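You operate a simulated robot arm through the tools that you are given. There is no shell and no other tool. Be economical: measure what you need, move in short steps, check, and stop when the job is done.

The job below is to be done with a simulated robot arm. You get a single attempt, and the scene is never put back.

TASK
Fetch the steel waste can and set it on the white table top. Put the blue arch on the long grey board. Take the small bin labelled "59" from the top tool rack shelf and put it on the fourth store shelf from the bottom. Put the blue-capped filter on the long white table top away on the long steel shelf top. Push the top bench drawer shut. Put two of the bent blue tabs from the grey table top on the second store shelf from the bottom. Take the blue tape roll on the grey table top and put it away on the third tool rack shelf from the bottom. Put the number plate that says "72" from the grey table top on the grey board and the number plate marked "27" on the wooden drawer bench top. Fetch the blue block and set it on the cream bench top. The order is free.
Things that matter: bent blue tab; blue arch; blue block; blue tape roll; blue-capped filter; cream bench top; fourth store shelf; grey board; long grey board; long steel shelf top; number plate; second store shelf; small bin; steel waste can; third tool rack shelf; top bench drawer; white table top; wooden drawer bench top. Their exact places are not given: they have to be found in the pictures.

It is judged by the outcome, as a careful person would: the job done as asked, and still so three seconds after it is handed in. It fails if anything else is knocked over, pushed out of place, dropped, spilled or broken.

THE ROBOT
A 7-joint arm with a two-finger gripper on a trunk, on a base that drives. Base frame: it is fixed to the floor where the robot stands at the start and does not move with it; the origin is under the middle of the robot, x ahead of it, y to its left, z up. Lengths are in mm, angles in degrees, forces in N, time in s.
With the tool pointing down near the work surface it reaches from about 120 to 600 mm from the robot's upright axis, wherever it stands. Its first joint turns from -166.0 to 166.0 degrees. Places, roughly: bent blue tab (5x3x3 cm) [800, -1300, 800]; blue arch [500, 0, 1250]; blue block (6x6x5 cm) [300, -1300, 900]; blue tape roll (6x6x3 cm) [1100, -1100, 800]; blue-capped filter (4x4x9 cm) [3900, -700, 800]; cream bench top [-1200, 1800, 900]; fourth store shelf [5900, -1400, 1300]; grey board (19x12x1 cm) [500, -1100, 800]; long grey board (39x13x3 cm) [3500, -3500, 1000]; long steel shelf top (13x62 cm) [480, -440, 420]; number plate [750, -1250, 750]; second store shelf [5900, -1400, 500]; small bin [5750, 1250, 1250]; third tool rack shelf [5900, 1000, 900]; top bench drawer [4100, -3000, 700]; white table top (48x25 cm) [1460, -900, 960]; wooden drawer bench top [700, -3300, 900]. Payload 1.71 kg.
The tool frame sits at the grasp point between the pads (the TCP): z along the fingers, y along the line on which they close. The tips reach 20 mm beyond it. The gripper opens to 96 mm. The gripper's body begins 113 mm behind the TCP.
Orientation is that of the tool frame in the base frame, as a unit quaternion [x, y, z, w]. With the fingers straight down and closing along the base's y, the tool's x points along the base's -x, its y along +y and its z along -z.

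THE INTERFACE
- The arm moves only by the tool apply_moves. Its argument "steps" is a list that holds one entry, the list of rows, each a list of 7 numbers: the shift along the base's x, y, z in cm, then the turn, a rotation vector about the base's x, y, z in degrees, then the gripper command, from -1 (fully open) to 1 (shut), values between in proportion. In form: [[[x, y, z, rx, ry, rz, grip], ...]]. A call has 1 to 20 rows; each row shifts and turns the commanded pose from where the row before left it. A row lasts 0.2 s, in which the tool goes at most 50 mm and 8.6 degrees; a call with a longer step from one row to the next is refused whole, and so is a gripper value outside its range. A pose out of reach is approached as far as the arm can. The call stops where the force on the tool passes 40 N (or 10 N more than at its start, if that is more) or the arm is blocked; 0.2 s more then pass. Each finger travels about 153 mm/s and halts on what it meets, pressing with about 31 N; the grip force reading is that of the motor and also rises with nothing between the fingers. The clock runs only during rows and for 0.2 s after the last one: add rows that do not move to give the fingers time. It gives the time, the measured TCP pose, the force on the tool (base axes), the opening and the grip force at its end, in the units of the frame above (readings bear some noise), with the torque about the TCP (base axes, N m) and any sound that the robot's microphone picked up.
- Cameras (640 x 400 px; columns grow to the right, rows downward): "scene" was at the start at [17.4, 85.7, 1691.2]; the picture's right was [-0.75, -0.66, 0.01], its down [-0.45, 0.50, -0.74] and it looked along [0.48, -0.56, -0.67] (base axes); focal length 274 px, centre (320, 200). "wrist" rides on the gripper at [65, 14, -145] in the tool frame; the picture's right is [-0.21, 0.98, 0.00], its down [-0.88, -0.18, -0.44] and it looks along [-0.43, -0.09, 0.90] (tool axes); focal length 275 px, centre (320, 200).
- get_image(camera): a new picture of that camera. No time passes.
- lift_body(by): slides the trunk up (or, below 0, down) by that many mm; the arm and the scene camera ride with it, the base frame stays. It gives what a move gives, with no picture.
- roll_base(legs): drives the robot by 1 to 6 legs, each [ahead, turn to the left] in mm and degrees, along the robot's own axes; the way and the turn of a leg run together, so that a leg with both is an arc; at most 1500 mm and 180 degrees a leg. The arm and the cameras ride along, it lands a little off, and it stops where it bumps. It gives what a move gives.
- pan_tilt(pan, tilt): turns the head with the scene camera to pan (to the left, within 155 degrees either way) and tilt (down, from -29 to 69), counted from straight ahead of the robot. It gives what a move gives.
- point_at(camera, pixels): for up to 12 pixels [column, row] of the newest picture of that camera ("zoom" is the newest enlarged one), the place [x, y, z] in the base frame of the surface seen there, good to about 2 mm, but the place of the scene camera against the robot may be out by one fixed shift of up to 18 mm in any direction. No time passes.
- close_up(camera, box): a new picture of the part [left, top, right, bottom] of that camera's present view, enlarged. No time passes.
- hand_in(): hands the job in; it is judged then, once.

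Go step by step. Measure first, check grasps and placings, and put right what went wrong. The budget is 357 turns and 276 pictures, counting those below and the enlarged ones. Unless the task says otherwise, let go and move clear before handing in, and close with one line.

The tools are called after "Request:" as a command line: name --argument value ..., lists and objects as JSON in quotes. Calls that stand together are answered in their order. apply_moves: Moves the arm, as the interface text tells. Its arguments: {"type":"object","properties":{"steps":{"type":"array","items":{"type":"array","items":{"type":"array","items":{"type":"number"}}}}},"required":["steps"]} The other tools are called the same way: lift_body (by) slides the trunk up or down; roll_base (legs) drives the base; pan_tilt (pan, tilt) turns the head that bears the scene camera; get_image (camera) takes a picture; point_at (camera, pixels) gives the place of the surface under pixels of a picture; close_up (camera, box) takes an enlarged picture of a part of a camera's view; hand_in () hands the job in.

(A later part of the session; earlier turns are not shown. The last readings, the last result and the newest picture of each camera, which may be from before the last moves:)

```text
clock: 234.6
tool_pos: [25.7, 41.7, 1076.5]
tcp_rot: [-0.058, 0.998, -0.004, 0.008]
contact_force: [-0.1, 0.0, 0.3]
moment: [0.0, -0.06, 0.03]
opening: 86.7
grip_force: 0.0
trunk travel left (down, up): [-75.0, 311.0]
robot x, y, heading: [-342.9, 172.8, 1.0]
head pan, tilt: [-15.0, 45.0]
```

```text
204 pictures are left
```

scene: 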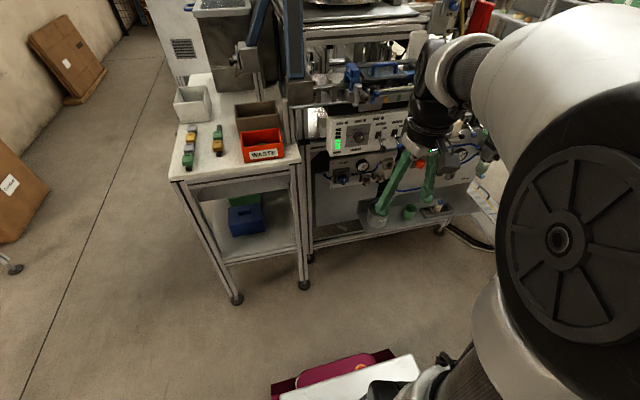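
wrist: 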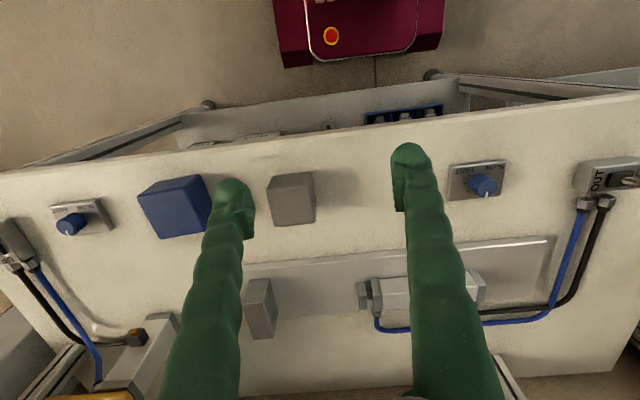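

Retract the tool, then approach a diagonal to about (-30,-170).

Request:
apply_moves --steps '[[[-4, 0, 0, 0, -0.9, 0, -1], [-4, 0, 0, 0, 0, 0, -1], [-4, 0, 0, 0, 0, 0, -1], [-2, 0, 0, 0, 0, 0, -1]]]'

Request:
roll_base --legs '[[0, -46], [440, 0], [0, 45]]'

Request:
pan_tilt --pan -10 --tilt 55

Request:
get_image --camera "scene"

```text
clock: 235.6
tool_pos: [-113.6, 43.3, 1075.7]
tcp_rot: [-0.058, 0.998, -0.003, 0.015]
contact_force: [0.4, 0.1, 0.4]
moment: [0.0, 0.03, -0.01]
opening: 96.1
grip_force: 0.1
trunk travel left (down, up): [-75.0, 311.0]
robot x, y, heading: [-342.6, 169.0, 1.3]
head pan, tilt: [-15.0, 45.0]
```

```text
clock: 243.4
tool_pos: [196.1, -268.5, 1075.5]
tcp_rot: [-0.056, 0.998, -0.002, 0.015]
contact_force: [1.3, 0.1, -0.2]
moment: [0.06, 0.02, 0.01]
opening: 96.1
grip_force: 0.1
trunk travel left (down, up): [-75.0, 311.0]
robot x, y, heading: [-31.6, -146.9, 0.9]
head pan, tilt: [-15.0, 45.0]
```

```text
clock: 244.1
tool_pos: [172.5, -268.0, 1078.6]
tcp_rot: [-0.056, 0.998, -0.002, 0.026]
contact_force: [-0.5, -0.2, -0.9]
moment: [0.01, -0.01, -0.01]
opening: 96.5
grip_force: 0.1
trunk travel left (down, up): [-75.0, 311.0]
robot x, y, heading: [-33.5, -145.9, 1.1]
head pan, tilt: [-10.0, 55.0]
```

```text
203 pictures are left
```

scene: 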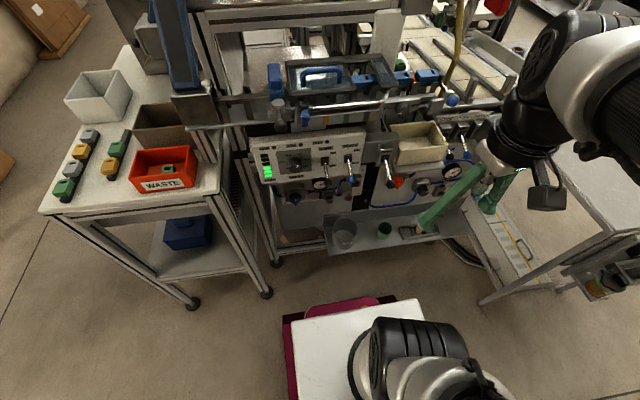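

Request:
lift_body --by -75

Request:
apply_moves --steps '[[[0, 0, -3, 0, -8, 0, -0.3], [0, 0, -4, 0, -8, 0, -0.3], [0, 0, -4, 0, -8, 0, -0.3], [0, 0, -4, 0, -8, 0, -0.3], [0, 0, -4, 0, -8, 0, -0.3], [0, 0, -4, 0, 0, -6, -0.3], [0, 0, -4, 0, 0, 0, -0.3], [0, 0, -4, 0, 0, 0, -0.3], [0, 0, 0, 0, 0, 0, -0.3]]]'

Request:
get_image --camera "wrist"

Request:
get_image --camera "scene"

```text
clock: 245.2
tool_pos: [176.2, -268.5, 1005.6]
tcp_rot: [-0.056, 0.998, -0.003, 0.024]
contact_force: [-0.1, 0.4, -0.5]
moment: [0.0, 0.05, -0.02]
opening: 96.0
grip_force: 0.1
trunk travel left (down, up): [0.0, 386.0]
robot x, y, heading: [-31.7, -143.9, 1.1]
head pan, tilt: [-10.0, 55.0]
```

```text
clock: 247.2
tool_pos: [238.7, -424.9, 842.2]
tcp_rot: [-0.004, 0.931, -0.041, 0.362]
contact_force: [0.1, -0.4, 0.0]
moment: [0.0, 0.03, 0.05]
opening: 62.4
grip_force: 0.1
out of reach, approached as far as the arm can: row 3, 4, 5, 6, 7, 8
trunk travel left (down, up): [0.0, 386.0]
robot x, y, heading: [-36.2, -149.8, 0.9]
head pan, tilt: [-10.0, 55.0]
```

```text
202 pictures are left
```

wrist: 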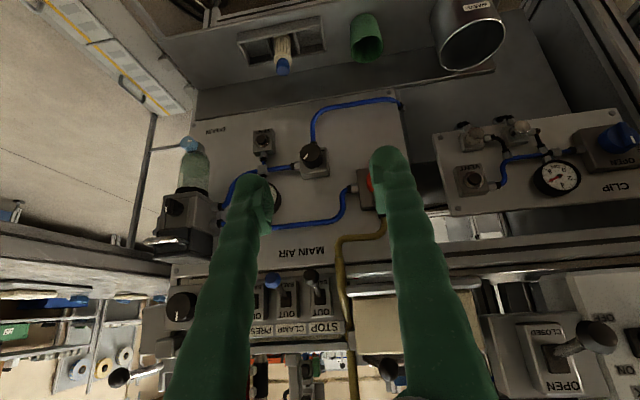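

```text
201 pictures are left
```

scene: 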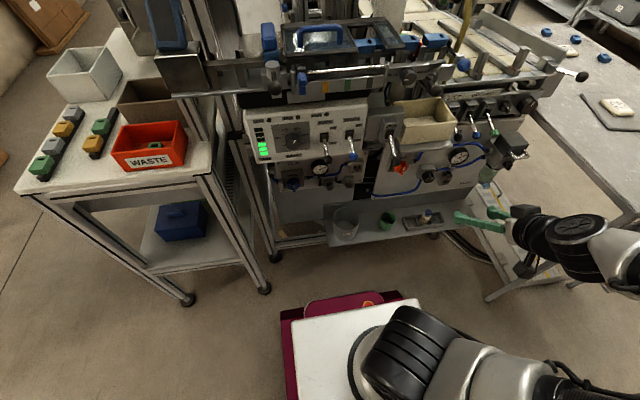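

The pitched pose was too close to the trunk. Back off 250 mm and pose the arm farther out.

Request:
roll_base --legs '[[-260, 0]]'

Request:
apply_moves --steps '[[[4, 2, 0, 0, 0, 0, -0.3], [4, 2, 0, 0, 0, 0, -0.3], [4, 2, 0, 0, 0, 0, -0.3], [3, 3, 0, 0, 0, 0, -0.3], [3, 3, 0, 0, 0, 0, -0.3], [0, 0, 0, 0, 0, 0, -0.3]]]'

```text
clock: 249.2
tool_pos: [-21.8, -428.8, 842.3]
tcp_rot: [-0.005, 0.931, -0.04, 0.362]
contact_force: [-0.9, -0.1, -0.2]
moment: [-0.01, 0.0, -0.03]
opening: 62.4
grip_force: 0.1
trunk travel left (down, up): [0.0, 386.0]
robot x, y, heading: [-293.7, -149.0, 0.9]
head pan, tilt: [-10.0, 55.0]
```

```text
clock: 250.6
tool_pos: [173.3, -306.2, 836.2]
tcp_rot: [-0.004, 0.934, -0.043, 0.354]
contact_force: [0.1, 0.8, -0.2]
moment: [0.02, 0.0, -0.02]
opening: 62.3
grip_force: 0.0
trunk travel left (down, up): [0.0, 386.0]
robot x, y, heading: [-292.1, -149.6, 1.1]
head pan, tilt: [-10.0, 55.0]
```

Request:
apply_moves --steps '[[[0, 1, -4, 0, 0, 0, -0.3], [0, 1, -4, 0, 0, 0, -0.3], [0, 1, -4, 0, 0, 0, -0.3], [0, 1, -4, 0, 0, 0, -0.3], [0, 1, -4, 0, 0, 0, -0.3], [0, 1, -4, 0, 0, 0, -0.3], [0, 0, 0, 0, 0, 0, -0.3]]]'

Request:
get_image --camera "wrist"

Request:
get_image --camera "scene"

```text
clock: 252.2
tool_pos: [172.8, -247.3, 598.8]
tcp_rot: [-0.004, 0.934, -0.041, 0.355]
contact_force: [-0.7, 0.3, -1.1]
moment: [0.04, 0.01, -0.01]
opening: 62.4
grip_force: 0.1
trunk travel left (down, up): [0.0, 386.0]
robot x, y, heading: [-299.3, -152.6, 0.7]
head pan, tilt: [-10.0, 55.0]
```

```text
200 pictures are left
```

wrist: 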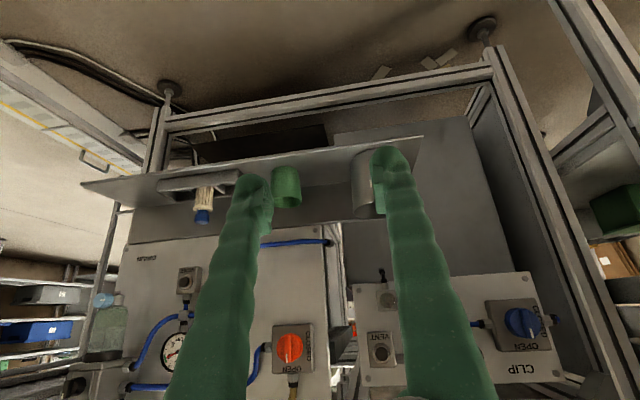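

```text
199 pictures are left
```

scene: 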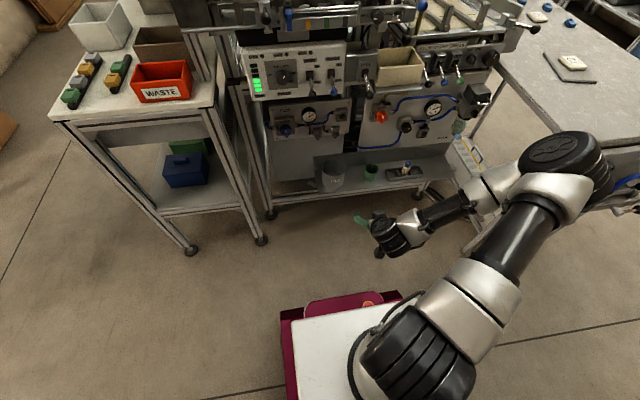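

Request:
point_at --camera "wrist" --pixels '[[354, 190], [356, 215], [365, 160], [288, 190], [275, 190], [300, 190], [330, 170], [210, 210], [355, 175]]'

Request:
point_at --camera "scene" --pixels '[[600, 190], [570, 145], [500, 180], [333, 170], [322, 167], [344, 170], [334, 163], [330, 175], [608, 150]]'

Request:
close_up --camera "scene" --box '[290, 140, 430, 230]'

```text
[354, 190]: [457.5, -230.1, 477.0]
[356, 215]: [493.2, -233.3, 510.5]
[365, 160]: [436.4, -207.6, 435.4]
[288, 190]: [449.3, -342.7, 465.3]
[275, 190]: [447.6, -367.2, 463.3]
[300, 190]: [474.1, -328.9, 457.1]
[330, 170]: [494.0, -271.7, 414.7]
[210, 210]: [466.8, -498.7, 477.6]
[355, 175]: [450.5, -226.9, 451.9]
```

```text
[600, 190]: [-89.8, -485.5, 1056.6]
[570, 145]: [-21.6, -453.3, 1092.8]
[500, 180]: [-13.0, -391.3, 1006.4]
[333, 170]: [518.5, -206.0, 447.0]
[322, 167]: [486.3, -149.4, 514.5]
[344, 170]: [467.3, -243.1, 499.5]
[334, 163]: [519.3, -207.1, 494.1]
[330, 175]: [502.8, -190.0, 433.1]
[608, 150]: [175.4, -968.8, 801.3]
```

```text
4.44 times, centred on (360, 185) of scene
```

zoom: 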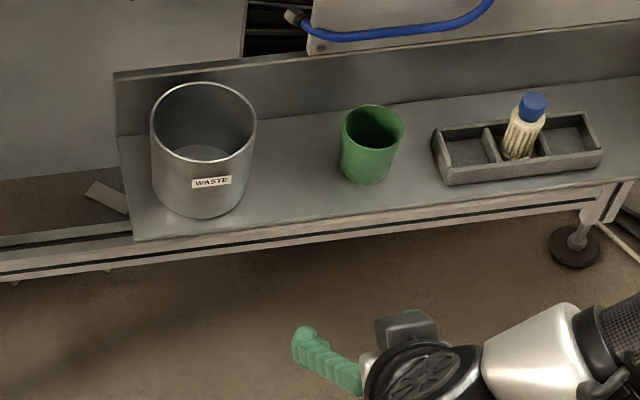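

Can's right wall is at y≈-233, rim ≈505 (wrist). Straighten the tool roll, align y, then roll forward 290.

Request:
apply_moves --steps '[[[0, 1.2, 1, 4.5, 0, 0, -0.2], [0, 0, 0, 0, 0, 0, -0.2], [0, 0, 0, 0, 0, 0, -0.2]]]'

Request:
roll_base --legs '[[200, 0]]'

Request:
get_image --camera "wrist"

Request:
get_image --camera "scene"

```text
clock: 252.9
tool_pos: [172.8, -236.0, 607.7]
tcp_rot: [0.01, 0.935, -0.003, 0.354]
contact_force: [-0.2, -0.6, -0.7]
moment: [-0.01, -0.02, 0.01]
opening: 57.8
grip_force: 0.0
trunk travel left (down, up): [0.0, 386.0]
robot x, y, heading: [-291.8, -150.8, 1.1]
head pan, tilt: [-10.0, 55.0]
```

```text
clock: 254.6
tool_pos: [375.0, -233.1, 608.3]
tcp_rot: [0.011, 0.935, -0.005, 0.354]
contact_force: [0.0, 0.5, 0.1]
moment: [-0.01, 0.01, 0.0]
opening: 57.6
grip_force: 0.1
trunk travel left (down, up): [0.0, 386.0]
robot x, y, heading: [-90.0, -148.6, 0.5]
head pan, tilt: [-10.0, 55.0]
```

```text
197 pictures are left
```

wrist: 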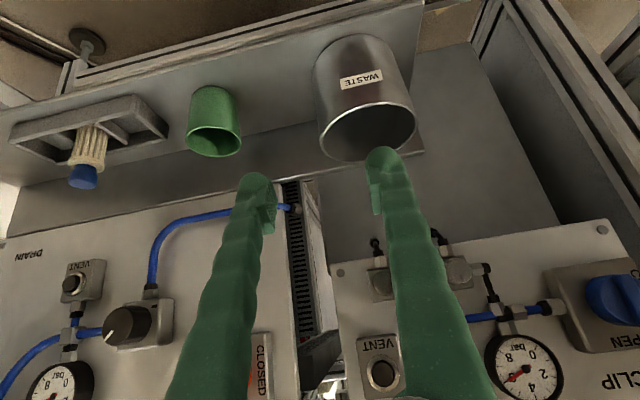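

```text
196 pictures are left
```

scene: 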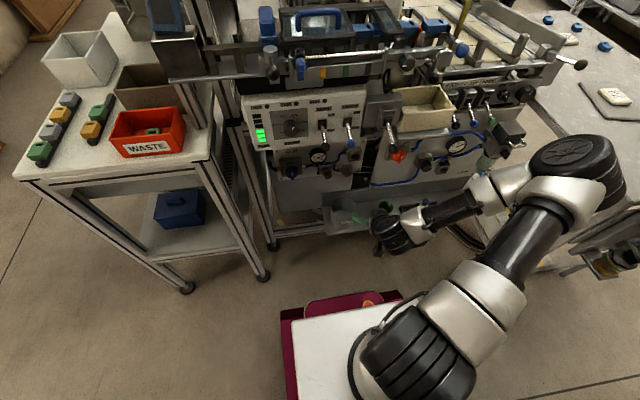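

Request:
point_at --camera "wrist" --pixels '[[321, 133], [414, 112], [352, 159], [362, 106], [318, 90], [189, 130], [240, 143], [330, 50]]'

```text
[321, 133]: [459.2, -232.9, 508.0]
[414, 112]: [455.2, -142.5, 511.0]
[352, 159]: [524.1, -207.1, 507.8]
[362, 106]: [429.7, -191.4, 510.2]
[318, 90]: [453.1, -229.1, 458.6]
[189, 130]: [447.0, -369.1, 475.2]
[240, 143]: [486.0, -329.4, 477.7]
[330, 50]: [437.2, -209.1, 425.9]
```

Request:
roll_base --legs '[[98, 0]]'

Request:
get_image --camera "wrist"

```text
clock: 255.8
tool_pos: [460.3, -233.1, 617.3]
tcp_rot: [0.011, 0.931, -0.005, 0.364]
contact_force: [0.2, -0.2, 0.2]
moment: [0.03, 0.04, -0.02]
opening: 57.5
grip_force: 0.0
trunk travel left (down, up): [0.0, 386.0]
robot x, y, heading: [5.8, -148.5, 0.9]
head pan, tilt: [-10.0, 55.0]
```

```text
195 pictures are left
```

wrist: 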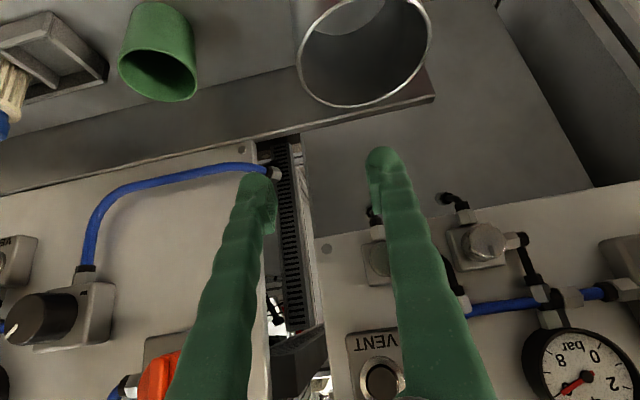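

Request:
apply_moves --steps '[[[0.3, 0, -3, 0, 0, 0, -0.2], [0.5, 0, -3, 0, 0, 0, -0.2], [0.5, 0, -3, 0, 0, 0, -0.2], [0, 0, 0, 0, 0, 0, -0.2], [0, 0, 0, 0, 0, 0, -0.2]]]'

Request:
get_image --camera "wrist"

```text
clock: 257.0
tool_pos: [474.6, -233.7, 524.5]
tcp_rot: [0.011, 0.932, -0.004, 0.362]
contact_force: [-0.2, 0.2, -0.1]
moment: [0.02, 0.0, 0.01]
opening: 57.5
grip_force: 0.1
trunk travel left (down, up): [0.0, 386.0]
robot x, y, heading: [8.1, -146.1, 0.6]
head pan, tilt: [-10.0, 55.0]
```

```text
194 pictures are left
```

wrist: 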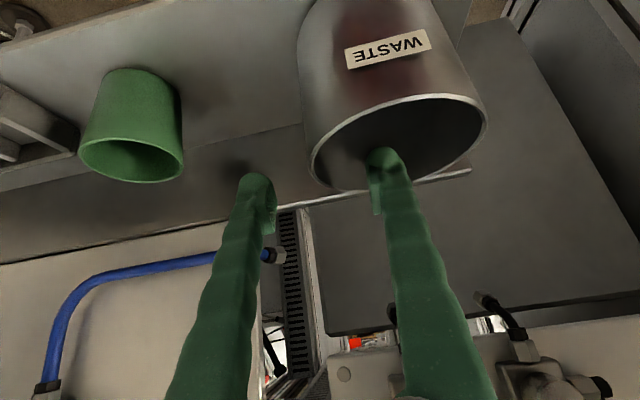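

Request:
apply_moves --steps '[[[0, 0, -2.0, 0, 0, 0, -0.2], [-0.3, 0, -1.2, 0, 0, 0, -0.2], [0, 0, 0, 0, 0, 0, -0.2], [0, 0, 0, 0, 0, 0, -0.2], [0, 0, 0, 0, 0, 0, 0.4], [0, 0, 0, 0, 0, 0, 1], [0, 0, 0, 0, 0, 0, 1], [0, 0, 0, 0, 0, 0, 1]]]'

Request:
get_image --camera "wrist"

```text
clock: 258.8
tool_pos: [474.1, -233.1, 494.9]
tcp_rot: [0.012, 0.933, -0.005, 0.36]
contact_force: [-0.5, -0.7, 0.1]
moment: [-0.21, 0.04, 0.0]
opening: 6.0
grip_force: 30.9
trunk travel left (down, up): [0.0, 386.0]
robot x, y, heading: [8.4, -149.0, 0.8]
head pan, tilt: [-10.0, 55.0]
```

```text
193 pictures are left
```

wrist: 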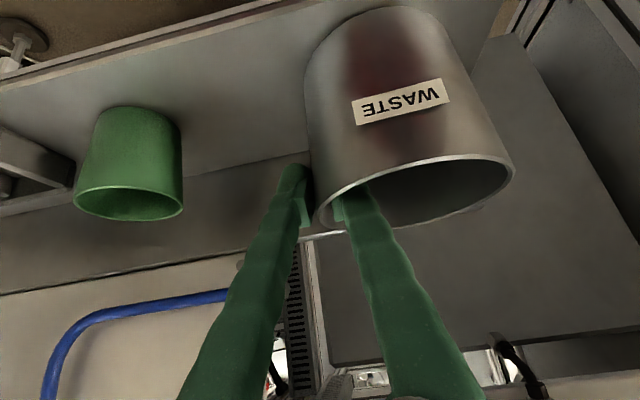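

Request:
apply_moves --steps '[[[0, 0, 1, 0, 0, 0, 1], [0, 0, 2, 0, 0, 0, 1], [0, 0, 2, 0, 0, 0, 1], [0, 0, 0, 0, 0, 0, 1]]]'

Request:
get_image --camera "wrist"

```text
clock: 259.8
tool_pos: [473.3, -232.8, 543.4]
tcp_rot: [0.011, 0.932, -0.004, 0.362]
contact_force: [-0.2, 0.6, -1.6]
moment: [-0.14, 0.02, 0.0]
opening: 6.0
grip_force: 30.6
trunk travel left (down, up): [0.0, 386.0]
robot x, y, heading: [7.5, -145.5, 0.9]
head pan, tilt: [-10.0, 55.0]
```

```text
192 pictures are left
```

wrist: 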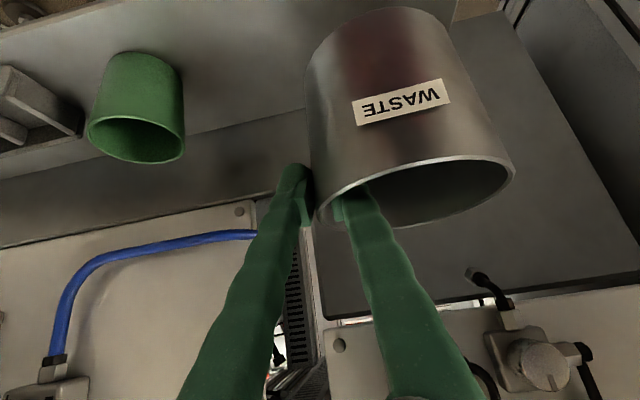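

Can lifted (light). Back out, raise trunk and arm.

Request:
roll_base --legs '[[-380, 0]]'

Request:
lift_body --by 300

Request:
apply_moves --steps '[[[0, 0, 4, 0, 0, 0, 1], [0, 0, 4, 0, 0, 0, 1], [0, 0, 4, 0, 0, 0, 1], [0, 0, 4, 0, 0, 0, 1], [0, 0, 4, 0, 0, 0, 1], [0, 0, 4, 0, 0, 0, 1], [0, 0, 0, 0, 0, 0, 1]]]'

Request:
get_image --camera "wrist"

```text
clock: 262.3
tool_pos: [95.5, -238.9, 542.6]
tcp_rot: [0.014, 0.932, -0.006, 0.362]
contact_force: [-1.3, 0.2, -3.0]
moment: [-0.18, 0.03, -0.01]
opening: 5.8
grip_force: 30.9
trunk travel left (down, up): [0.0, 386.0]
robot x, y, heading: [-373.5, -149.7, 0.7]
head pan, tilt: [-10.0, 55.0]
```

```text
clock: 265.3
tool_pos: [86.1, -238.6, 850.3]
tcp_rot: [0.014, 0.929, -0.004, 0.369]
contact_force: [-1.1, -0.8, -3.1]
moment: [-0.2, 0.0, -0.03]
opening: 6.1
grip_force: 30.8
trunk travel left (down, up): [-300.0, 86.0]
robot x, y, heading: [-371.9, -146.4, 0.7]
head pan, tilt: [-10.0, 55.0]
```

```text
clock: 266.9
tool_pos: [103.6, -244.7, 1087.1]
tcp_rot: [0.014, 0.929, -0.005, 0.369]
contact_force: [0.1, -0.7, -3.3]
moment: [-0.2, 0.02, 0.01]
opening: 5.8
grip_force: 31.2
out of reach, approached as far as the arm can: row 3, 4
trunk travel left (down, up): [-300.0, 86.0]
robot x, y, heading: [-368.9, -156.2, 0.7]
head pan, tilt: [-10.0, 55.0]
```

```text
191 pictures are left
```

wrist: 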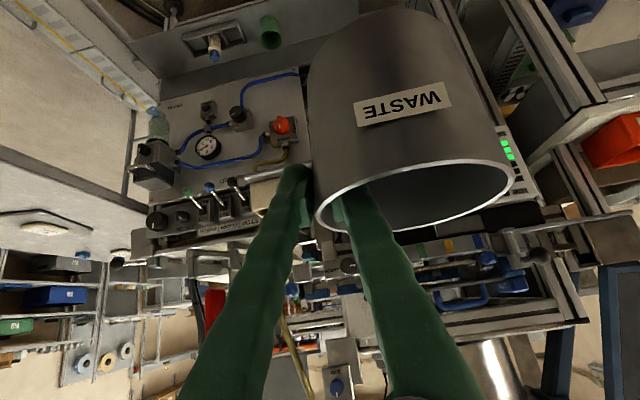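

Request:
roll_base --legs '[[0, -90], [1000, 0], [1000, 0], [0, 90], [920, 0], [920, 0]]'

Request:
roll_base --legs '[[0, 90]]'

Request:
pan_tilt --pan 10 --tilt 40

Request:
get_image --camera "scene"

```text
clock: 296.2
tool_pos: [1905.4, -2277.0, 1086.2]
tcp_rot: [0.017, 0.929, -0.006, 0.369]
contact_force: [0.2, 0.0, -3.6]
moment: [-0.16, 0.06, -0.01]
opening: 6.1
grip_force: 31.3
trunk travel left (down, up): [-300.0, 86.0]
robot x, y, heading: [1430.6, -2177.8, -0.0]
head pan, tilt: [-10.0, 55.0]
```

```text
clock: 301.1
tool_pos: [1536.1, -1707.4, 1096.2]
tcp_rot: [-0.641, 0.673, 0.256, 0.265]
contact_force: [-0.1, 0.2, -3.8]
moment: [-0.03, -0.18, 0.0]
opening: 5.8
grip_force: 31.2
trunk travel left (down, up): [-300.0, 86.0]
robot x, y, heading: [1432.5, -2180.9, 89.6]
head pan, tilt: [-10.0, 55.0]
```

```text
clock: 301.9
tool_pos: [1547.3, -1704.6, 1115.1]
tcp_rot: [-0.628, 0.671, 0.268, 0.289]
contact_force: [0.1, 0.3, -3.6]
moment: [-0.02, -0.16, 0.02]
opening: 5.9
grip_force: 31.3
trunk travel left (down, up): [-300.0, 86.0]
robot x, y, heading: [1432.6, -2175.9, 89.5]
head pan, tilt: [10.0, 40.0]
```

```text
190 pictures are left
```

scene: 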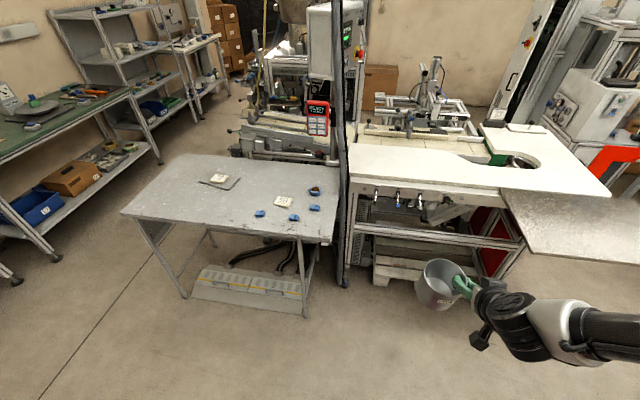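

Request:
point_at --camera "scene" --pixels '[[400, 165], [400, 183], [440, 165], [470, 183], [360, 140], [375, 178], [500, 190], [480, 155], [345, 180], [410, 120], [430, 135], [412, 202]]'

```text
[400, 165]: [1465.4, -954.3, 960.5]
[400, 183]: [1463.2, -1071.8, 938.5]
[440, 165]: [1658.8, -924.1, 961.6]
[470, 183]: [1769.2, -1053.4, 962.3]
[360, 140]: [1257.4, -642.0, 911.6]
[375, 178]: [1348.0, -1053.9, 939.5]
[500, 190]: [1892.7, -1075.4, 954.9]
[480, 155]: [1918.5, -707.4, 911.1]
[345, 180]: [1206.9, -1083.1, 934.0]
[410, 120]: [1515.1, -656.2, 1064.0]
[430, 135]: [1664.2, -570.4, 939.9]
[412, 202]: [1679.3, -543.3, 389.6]
```

White top z≈949, free around (1500,-960). Roll ahead 710 with the can held high, then check.

Request:
roll_base --legs '[[700, 0]]'

Request:
get_image --camera "wrist"

Request:
get_image --camera "scene"

```text
clock: 306.0
tool_pos: [1564.4, -1004.7, 1116.2]
tcp_rot: [-0.625, 0.676, 0.264, 0.289]
contact_force: [-1.0, -0.4, -3.8]
moment: [-0.05, -0.16, -0.03]
opening: 6.1
grip_force: 31.5
trunk travel left (down, up): [-300.0, 86.0]
robot x, y, heading: [1444.9, -1477.0, 88.9]
head pan, tilt: [10.0, 40.0]
```

```text
189 pictures are left
```

wrist: 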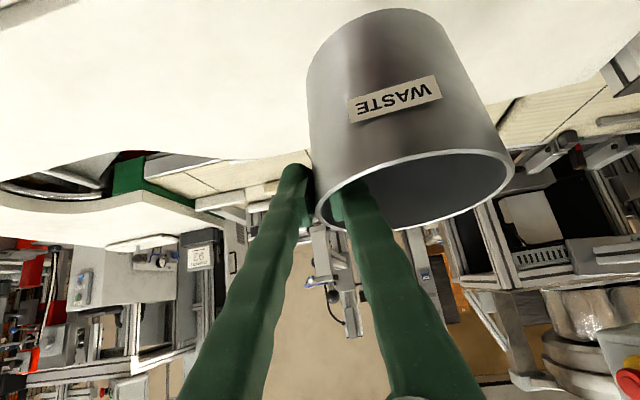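

```text
188 pictures are left
```

scene: 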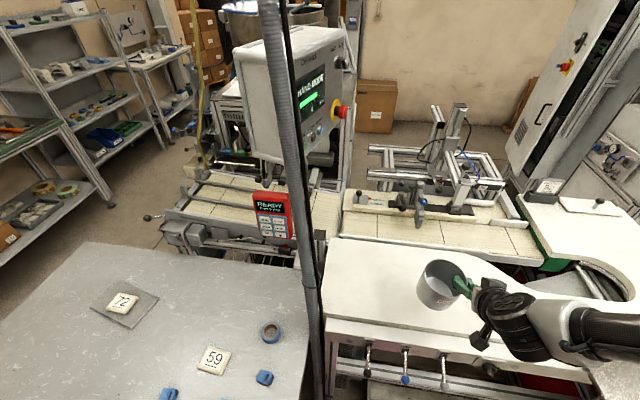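

Request:
point_at --camera "wrist" --pixels '[[280, 50], [250, 120], [340, 40], [480, 60], [560, 60], [200, 30], [330, 60]]'

Request:
apply_moves --steps '[[[-1, 0, -2, -4.2, 0, 0, 1], [-2, 0, -2, 0, 0, 0, 1], [0, 0, -2, 0, 0, 0, 1], [0, 0, 0, 0, 0, 0, 1]]]'

Request:
get_image --camera "wrist"

Request:
get_image --camera "scene"

```text
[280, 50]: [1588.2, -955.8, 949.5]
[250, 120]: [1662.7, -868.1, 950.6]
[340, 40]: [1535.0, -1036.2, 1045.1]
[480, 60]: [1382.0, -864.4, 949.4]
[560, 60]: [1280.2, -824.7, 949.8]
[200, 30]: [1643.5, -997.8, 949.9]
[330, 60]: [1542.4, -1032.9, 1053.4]
```

```text
clock: 307.0
tool_pos: [1540.6, -997.9, 1069.1]
tcp_rot: [-0.631, 0.682, 0.246, 0.275]
contact_force: [-0.3, 0.6, -2.3]
moment: [-0.05, -0.17, -0.04]
opening: 6.1
grip_force: 30.8
out of reach, approached as far as the arm can: row 1, 2, 3
trunk travel left (down, up): [-300.0, 86.0]
robot x, y, heading: [1441.2, -1479.7, 88.8]
head pan, tilt: [10.0, 40.0]
```

```text
187 pictures are left
```

wrist: 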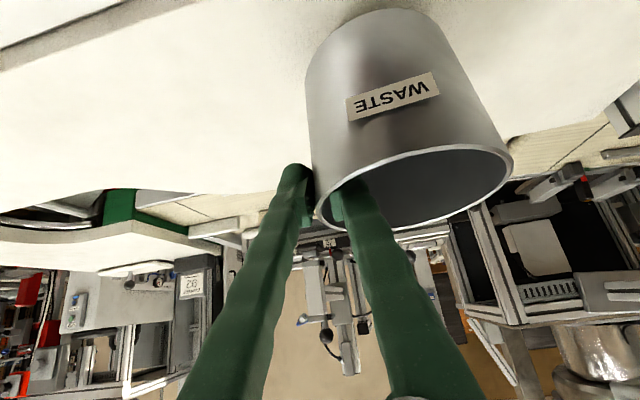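

```text
186 pictures are left
```

scene: 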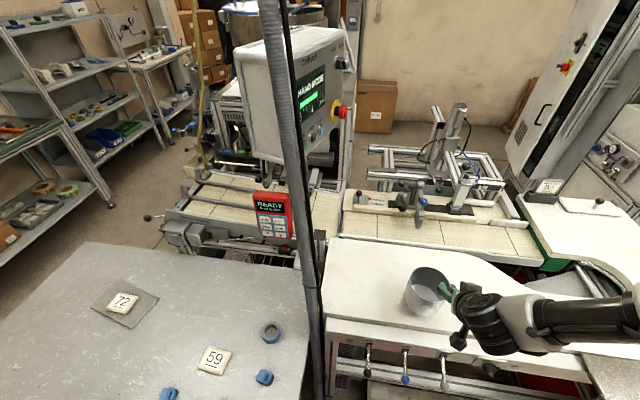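

Level within ~1°. Lower using the trunk: 37 mm.

Request:
lift_body --by -34

Request:
get_image --camera "wrist"

Request:
close_up --camera "scene" --box '[360, 220, 520, 340]'

```text
clock: 307.8
tool_pos: [1540.4, -999.1, 1035.4]
tcp_rot: [-0.632, 0.682, 0.246, 0.274]
contact_force: [-0.7, 0.4, -3.0]
moment: [-0.03, -0.14, -0.01]
opening: 6.2
grip_force: 31.3
trunk travel left (down, up): [-266.0, 120.0]
robot x, y, heading: [1443.2, -1478.6, 89.0]
head pan, tilt: [10.0, 40.0]
```

```text
185 pictures are left
```

wrist: 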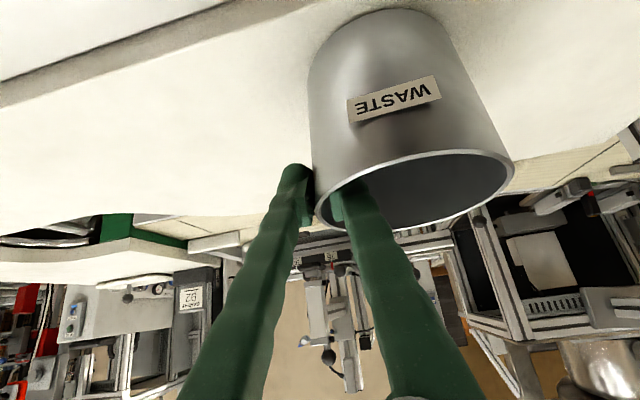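

```text
3.33 times, centred on (440, 280) of scene
```

zoom: 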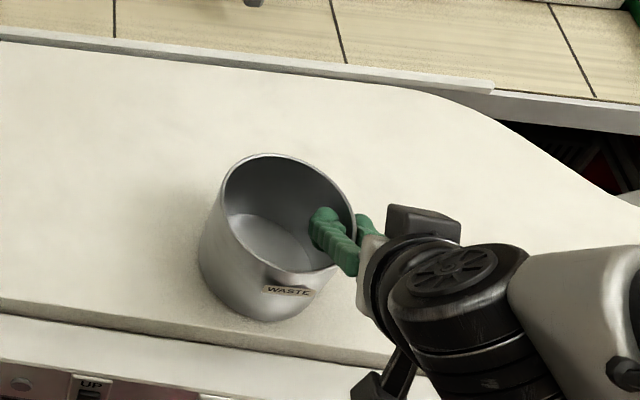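

Move 65 mm deeper onto the top, then lower the last few mm.

Request:
roll_base --legs '[[65, 0]]'

Request:
lift_body --by -5

```text
clock: 308.8
tool_pos: [1539.3, -979.4, 1033.5]
tcp_rot: [-0.633, 0.682, 0.245, 0.272]
contact_force: [-0.1, -0.5, -3.5]
moment: [0.01, -0.16, 0.01]
opening: 6.1
grip_force: 31.0
trunk travel left (down, up): [-266.0, 120.0]
robot x, y, heading: [1446.9, -1450.9, 92.5]
head pan, tilt: [10.0, 40.0]
```

```text
clock: 309.3
tool_pos: [1540.2, -963.8, 1024.8]
tcp_rot: [-0.635, 0.682, 0.242, 0.27]
contact_force: [7.4, 4.5, 30.4]
moment: [0.24, -0.23, -0.19]
opening: 6.0
grip_force: 31.0
trunk travel left (down, up): [-261.0, 125.0]
robot x, y, heading: [1448.4, -1452.0, 92.6]
head pan, tilt: [10.0, 40.0]
```

Can is in contact (30 N). Release with a small opening and check.

Request:
apply_moves --steps '[[[0, 0, 0.2, 0, 0, 0, 1], [0, 0, 0, 0, 0, 0, 0.4], [0, 0, 0, 0, 0, 0, 0.1], [0, 0, 0, 0, 0, 0, 0.1]]]'

Request:
get_image --camera "wrist"

Request:
get_image --camera "scene"

```text
clock: 310.3
tool_pos: [1538.7, -963.2, 1023.4]
tcp_rot: [-0.635, 0.684, 0.24, 0.266]
contact_force: [-0.1, -0.4, -0.6]
moment: [0.02, -0.02, 0.02]
opening: 43.1
grip_force: 0.0
trunk travel left (down, up): [-261.0, 125.0]
robot x, y, heading: [1445.3, -1450.2, 92.5]
head pan, tilt: [10.0, 40.0]
```

```text
183 pictures are left
```

wrist: 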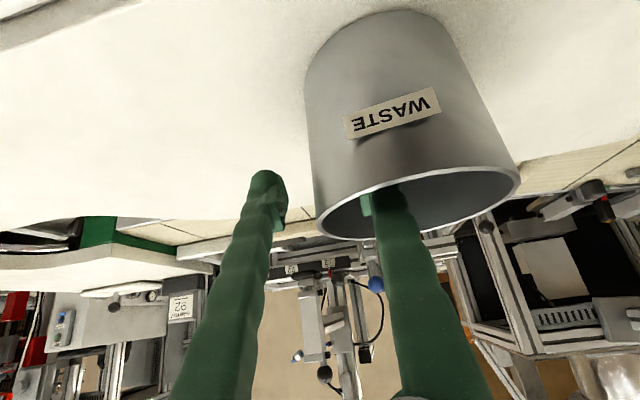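

```text
182 pictures are left
```

scene: 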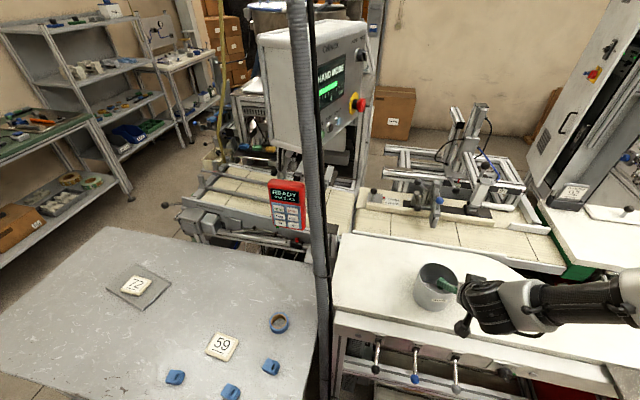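

The can is standing. Withdraw upward by the trunk, then back off.

Request:
lift_body --by 110

Request:
roll_base --legs '[[-350, 0]]'

Request:
get_image --camera "scene"

```text
clock: 311.8
tool_pos: [1539.2, -964.0, 1134.1]
tcp_rot: [-0.635, 0.684, 0.24, 0.267]
contact_force: [0.2, 0.0, 0.4]
moment: [0.01, -0.03, -0.01]
opening: 43.0
grip_force: 0.1
trunk travel left (down, up): [-371.0, 15.0]
robot x, y, heading: [1450.0, -1452.1, 92.4]
head pan, tilt: [10.0, 40.0]
```

```text
clock: 314.1
tool_pos: [1553.9, -1286.4, 1123.7]
tcp_rot: [-0.637, 0.687, 0.232, 0.261]
contact_force: [-0.6, 0.8, 1.3]
moment: [-0.16, -0.05, -0.01]
opening: 43.0
grip_force: 0.0
trunk travel left (down, up): [-371.0, 15.0]
robot x, y, heading: [1462.5, -1799.0, 92.5]
head pan, tilt: [10.0, 40.0]
```

```text
181 pictures are left
```

scene: 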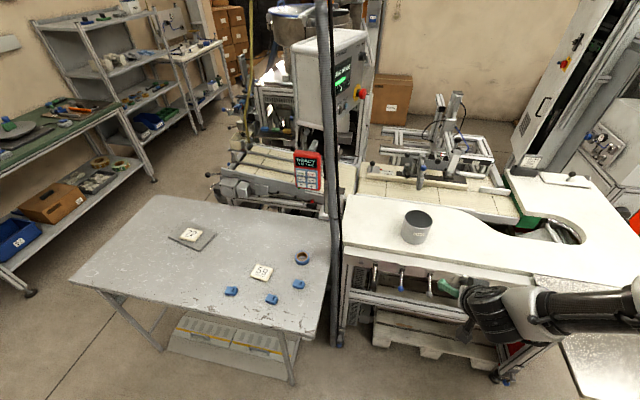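

Can done. Reorient the tool downward, lower the trunk, then go back to the grey table for the tape.

Request:
apply_moves --steps '[[[0, -1, 2, -8, 0, 0, -1], [0, -2, 2, -8, 0, 0, -1], [0, -2, 2, -8, 0, 0, -1], [0, -2, 2, -8, 0, 0, -1], [0, -2, 2, -8, 0, 0, -1], [0, -2, 2, -1.5, 0, 0, -1], [-2, 0, 2, 0, 0, 0, -1], [-2, 0, 2, 0, 0, 0, -1], [-2, 0, 2, 0, 0, 0, -1], [0, 0, 0, 0, 0, 0, -1]]]'

Request:
roll_base --legs '[[-320, -2], [0, 90], [505, 0], [0, -90]]'

Request:
lift_body --by -290

Request:
get_image --camera "scene"

```text
clock: 316.3
tool_pos: [1497.1, -1408.1, 1307.9]
tcp_rot: [-0.687, 0.726, -0.02, 0.025]
contact_force: [-0.1, 0.3, -0.7]
moment: [-0.1, 0.03, -0.05]
opening: 95.9
grip_force: 0.0
out of reach, approached as far as the arm can: row 2
trunk travel left (down, up): [-371.0, 15.0]
robot x, y, heading: [1459.9, -1797.2, 92.4]
head pan, tilt: [10.0, 40.0]
```

```text
clock: 330.4
tool_pos: [1014.2, -1749.3, 1312.4]
tcp_rot: [-0.686, 0.727, -0.018, 0.028]
contact_force: [-0.3, 0.6, 0.6]
moment: [0.0, 0.01, 0.0]
opening: 96.1
grip_force: 0.1
trunk travel left (down, up): [-371.0, 15.0]
robot x, y, heading: [972.2, -2129.2, 92.0]
head pan, tilt: [10.0, 40.0]
```

```text
clock: 333.3
tool_pos: [1015.0, -1768.0, 1026.8]
tcp_rot: [-0.686, 0.726, -0.012, 0.034]
contact_force: [0.4, 0.8, 0.0]
moment: [0.01, -0.02, 0.03]
opening: 95.9
grip_force: 0.1
trunk travel left (down, up): [-81.0, 305.0]
robot x, y, heading: [968.8, -2131.0, 92.2]
head pan, tilt: [10.0, 40.0]
```

```text
180 pictures are left
```

scene: 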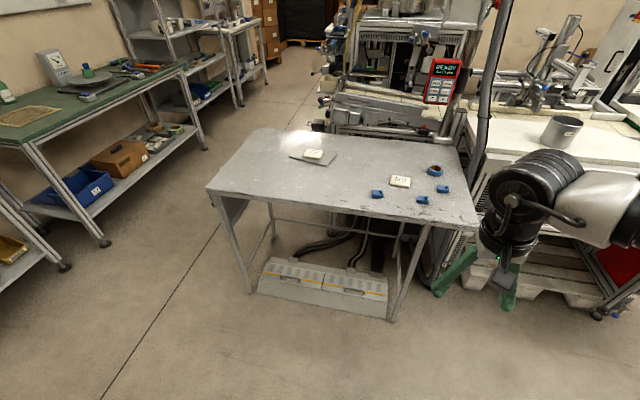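

Request:
roll_base --legs '[[480, -2]]'

Request:
apply_moves --steps '[[[1, 3, 0, -1.7, 3.8, 0, -1], [1, 4, 0, 0, 0, 0, -1], [1, 4, 0, 0, 0, 0, -1], [1, 4, 0, 0, 0, 0, -1], [0, 0, 0, 0, 0, 0, -1]]]'

Request:
get_image --camera "wrist"

```text
clock: 336.3
tool_pos: [1018.6, -1316.6, 1031.5]
tcp_rot: [-0.673, 0.739, -0.007, 0.038]
contact_force: [0.5, 0.5, -0.7]
moment: [-0.13, 0.01, -0.03]
opening: 96.0
grip_force: 0.0
trunk travel left (down, up): [-81.0, 305.0]
robot x, y, heading: [960.1, -1658.2, 89.9]
head pan, tilt: [10.0, 40.0]
stopped in leg 1: the robot was blocked; the commanded pose is now the measured one
```

```text
clock: 337.5
tool_pos: [1057.6, -1172.6, 1032.7]
tcp_rot: [-0.673, 0.74, 0.007, 0.007]
contact_force: [0.3, 0.4, 0.2]
moment: [-0.09, -0.01, 0.03]
opening: 96.2
grip_force: 0.2
trunk travel left (down, up): [-81.0, 305.0]
robot x, y, heading: [959.4, -1659.0, 90.0]
head pan, tilt: [10.0, 40.0]
```

```text
179 pictures are left
```

wrist: 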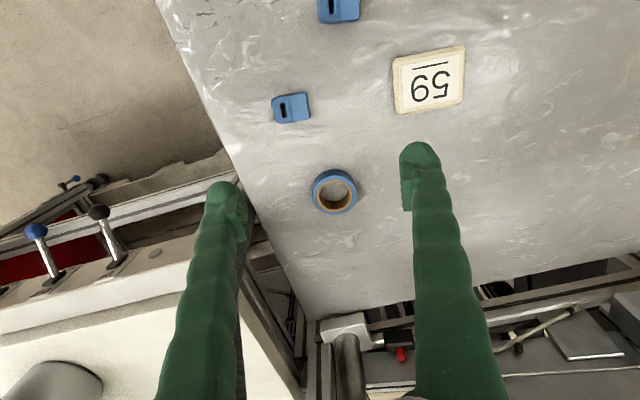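

Request:
point_at --camera "wrist" --pixels '[[335, 191], [335, 172], [335, 210], [315, 191], [355, 188], [340, 345], [290, 108], [277, 100], [308, 100], [291, 121]]'

Request:
pan_tilt --pan 0 --tilt 60

Request:
get_image --camera "scene"

```text
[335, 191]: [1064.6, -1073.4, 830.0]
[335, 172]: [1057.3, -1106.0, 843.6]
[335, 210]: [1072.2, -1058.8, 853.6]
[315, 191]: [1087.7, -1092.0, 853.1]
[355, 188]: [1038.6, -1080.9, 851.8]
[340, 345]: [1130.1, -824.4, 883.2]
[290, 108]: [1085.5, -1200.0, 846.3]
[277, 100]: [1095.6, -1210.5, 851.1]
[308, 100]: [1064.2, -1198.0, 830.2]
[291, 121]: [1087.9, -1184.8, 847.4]
```

```text
clock: 338.3
tool_pos: [1056.8, -1174.0, 1034.9]
tcp_rot: [-0.674, 0.739, 0.007, 0.008]
contact_force: [0.0, -0.3, -0.4]
moment: [0.03, 0.0, 0.01]
opening: 95.9
grip_force: 0.0
trunk travel left (down, up): [-81.0, 305.0]
robot x, y, heading: [964.3, -1657.8, 90.3]
head pan, tilt: [0.0, 60.0]
```

```text
178 pictures are left
```

scene: 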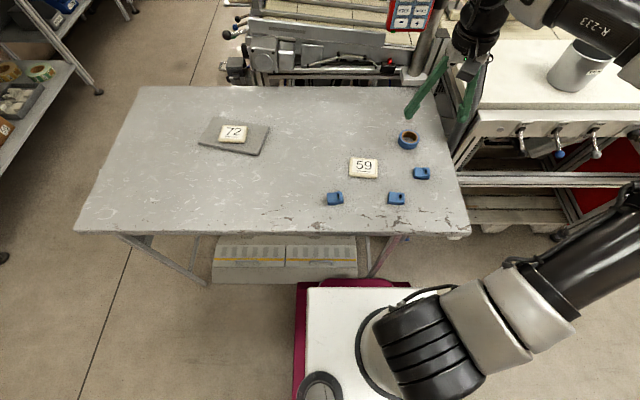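

Tape centre (1064,-1080), top 853. Grasp from outside.

Request:
apply_moves --steps '[[[0.3, 4, 0, -1.2, 0, 0, -1], [0.3, 4, 0, 0, 0, 0, -1], [0, 1.4, -4, 0, 0, 0, -1], [0, 0, -4, 0, 0, 0, -1], [0, 0, -4, 0, 0, 0, -1], [0, 0, -4, 0, 0, 0, -1], [0, 0, -2.2, 0, 0, 0, -1], [0, 0, 0, 0, 0, 0, -1], [0, 0, 0, 0, 0, 0, -1]]]'

Request:
get_image --camera "wrist"

```text
clock: 340.3
tool_pos: [1063.6, -1081.3, 852.9]
tcp_rot: [-0.673, 0.74, 0.0, 0.001]
contact_force: [-0.2, -0.7, 0.6]
moment: [0.02, 0.0, 0.02]
opening: 96.1
grip_force: 0.0
trunk travel left (down, up): [-81.0, 305.0]
robot x, y, heading: [961.0, -1655.7, 90.1]
head pan, tilt: [0.0, 60.0]
```

```text
177 pictures are left
```

wrist: 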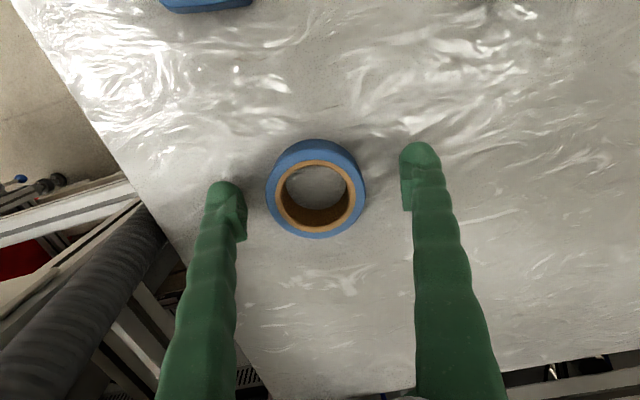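

Request:
apply_moves --steps '[[[0, 0, 0, 0, 0, 0, 1], [0, 0, 0, 0, 0, 0, 1], [0, 0, 0, 0, 0, 0, 1], [0, 0, 3, 0, 0, 0, 1], [0, 0, 4, 0, 0, 0, 1], [0, 0, 4, 0, 0, 0, 1], [0, 0, 4, 0, 0, 0, 1], [0, -3, 3, 0, 0, 0, 1], [0, -4, 0, 0, 0, 0, 1], [0, -4, 0, 0, 0, 0, 1], [0, 0, 0, 0, 0, 0, 1]]]'

Request:
get_image --camera "wrist"

```text
clock: 342.7
tool_pos: [1064.4, -1191.2, 1033.3]
tcp_rot: [-0.673, 0.74, -0.001, 0.001]
contact_force: [0.2, -0.4, -0.2]
moment: [0.0, 0.02, 0.0]
opening: 57.5
grip_force: 30.9
trunk travel left (down, up): [-81.0, 305.0]
robot x, y, heading: [963.9, -1661.0, 90.2]
head pan, tilt: [0.0, 60.0]
```

```text
176 pictures are left
```

wrist: 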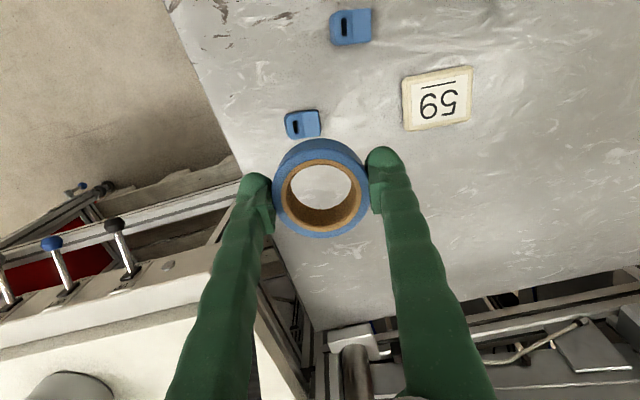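

Tape held. Back out, head east and look.

Request:
roll_base --legs '[[-500, 0], [0, -105], [1450, 0], [0, 15]]'

Request:
pan_tilt --pan 0 --tilt 20

Request:
get_image --camera "scene"

```text
clock: 359.1
tool_pos: [2820.2, -2536.4, 1032.5]
tcp_rot: [0.026, 1.0, -0.001, 0.0]
contact_force: [0.9, -0.2, -0.3]
moment: [-0.03, 0.0, -0.01]
opening: 56.9
grip_force: 31.0
trunk travel left (down, up): [-81.0, 305.0]
robot x, y, heading: [2347.2, -2457.7, 2.7]
head pan, tilt: [0.0, 60.0]
```

```text
clock: 360.2
tool_pos: [2803.9, -2537.0, 1039.0]
tcp_rot: [0.026, 1.0, -0.002, 0.007]
contact_force: [-0.3, -0.5, 0.2]
moment: [0.0, 0.0, -0.02]
opening: 56.9
grip_force: 30.5
trunk travel left (down, up): [-81.0, 305.0]
robot x, y, heading: [2349.2, -2451.4, 2.6]
head pan, tilt: [0.0, 20.0]
```

```text
175 pictures are left
```

scene: 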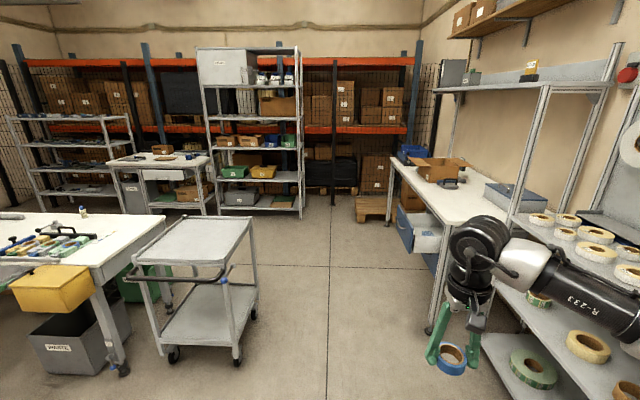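

Request:
point_at --camera "scene" --pixels '[[250, 225], [160, 245], [83, 212], [270, 175], [265, 205], [270, 145], [130, 185], [100, 145], [210, 215], [440, 215], [170, 165], [120, 370]]'

Request:
close_up --camera "scene" --box '[190, 40, 320, 220]'

Request:
close_up --camera "scene" --box '[380, 20, 640, 220]'

Request:
close_up --camera "scene" --box '[0, 80, 220, 220]'

```text
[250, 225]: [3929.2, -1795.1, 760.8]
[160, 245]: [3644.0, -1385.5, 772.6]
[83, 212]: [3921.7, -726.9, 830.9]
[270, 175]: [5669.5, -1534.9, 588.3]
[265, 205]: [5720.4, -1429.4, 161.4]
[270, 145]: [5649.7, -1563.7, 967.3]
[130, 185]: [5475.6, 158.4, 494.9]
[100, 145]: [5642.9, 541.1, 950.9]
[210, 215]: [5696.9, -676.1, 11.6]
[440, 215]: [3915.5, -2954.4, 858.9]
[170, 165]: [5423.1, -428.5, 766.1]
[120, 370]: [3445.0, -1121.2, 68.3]
```

```text
2.22 times, centred on (255, 130) of scene
```

zoom: 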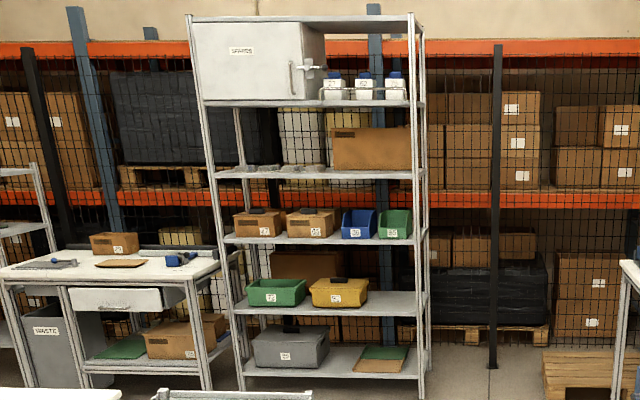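

```text
2.00 times, centred on (510, 120) of scene
```

zoom: 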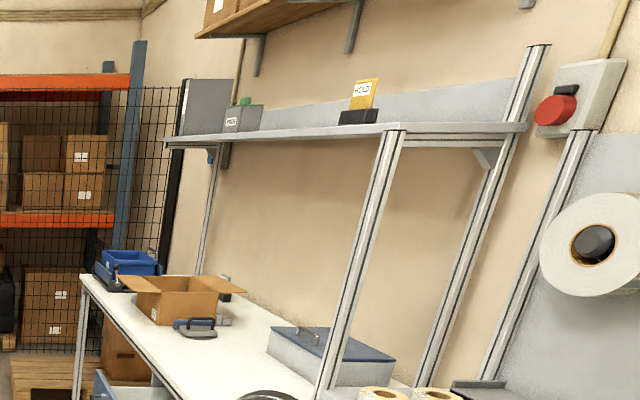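

```text
2.86 times, centred on (110, 150) of scene
```

zoom: 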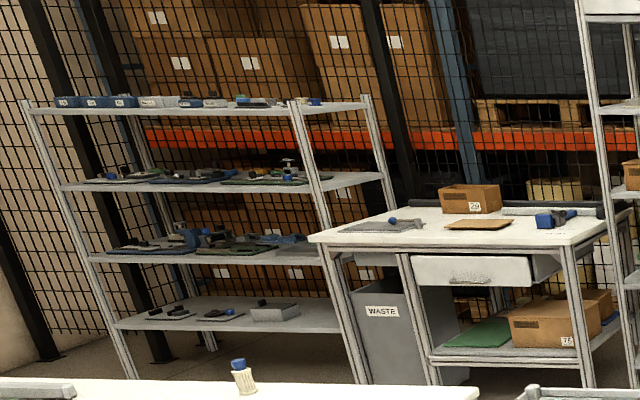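

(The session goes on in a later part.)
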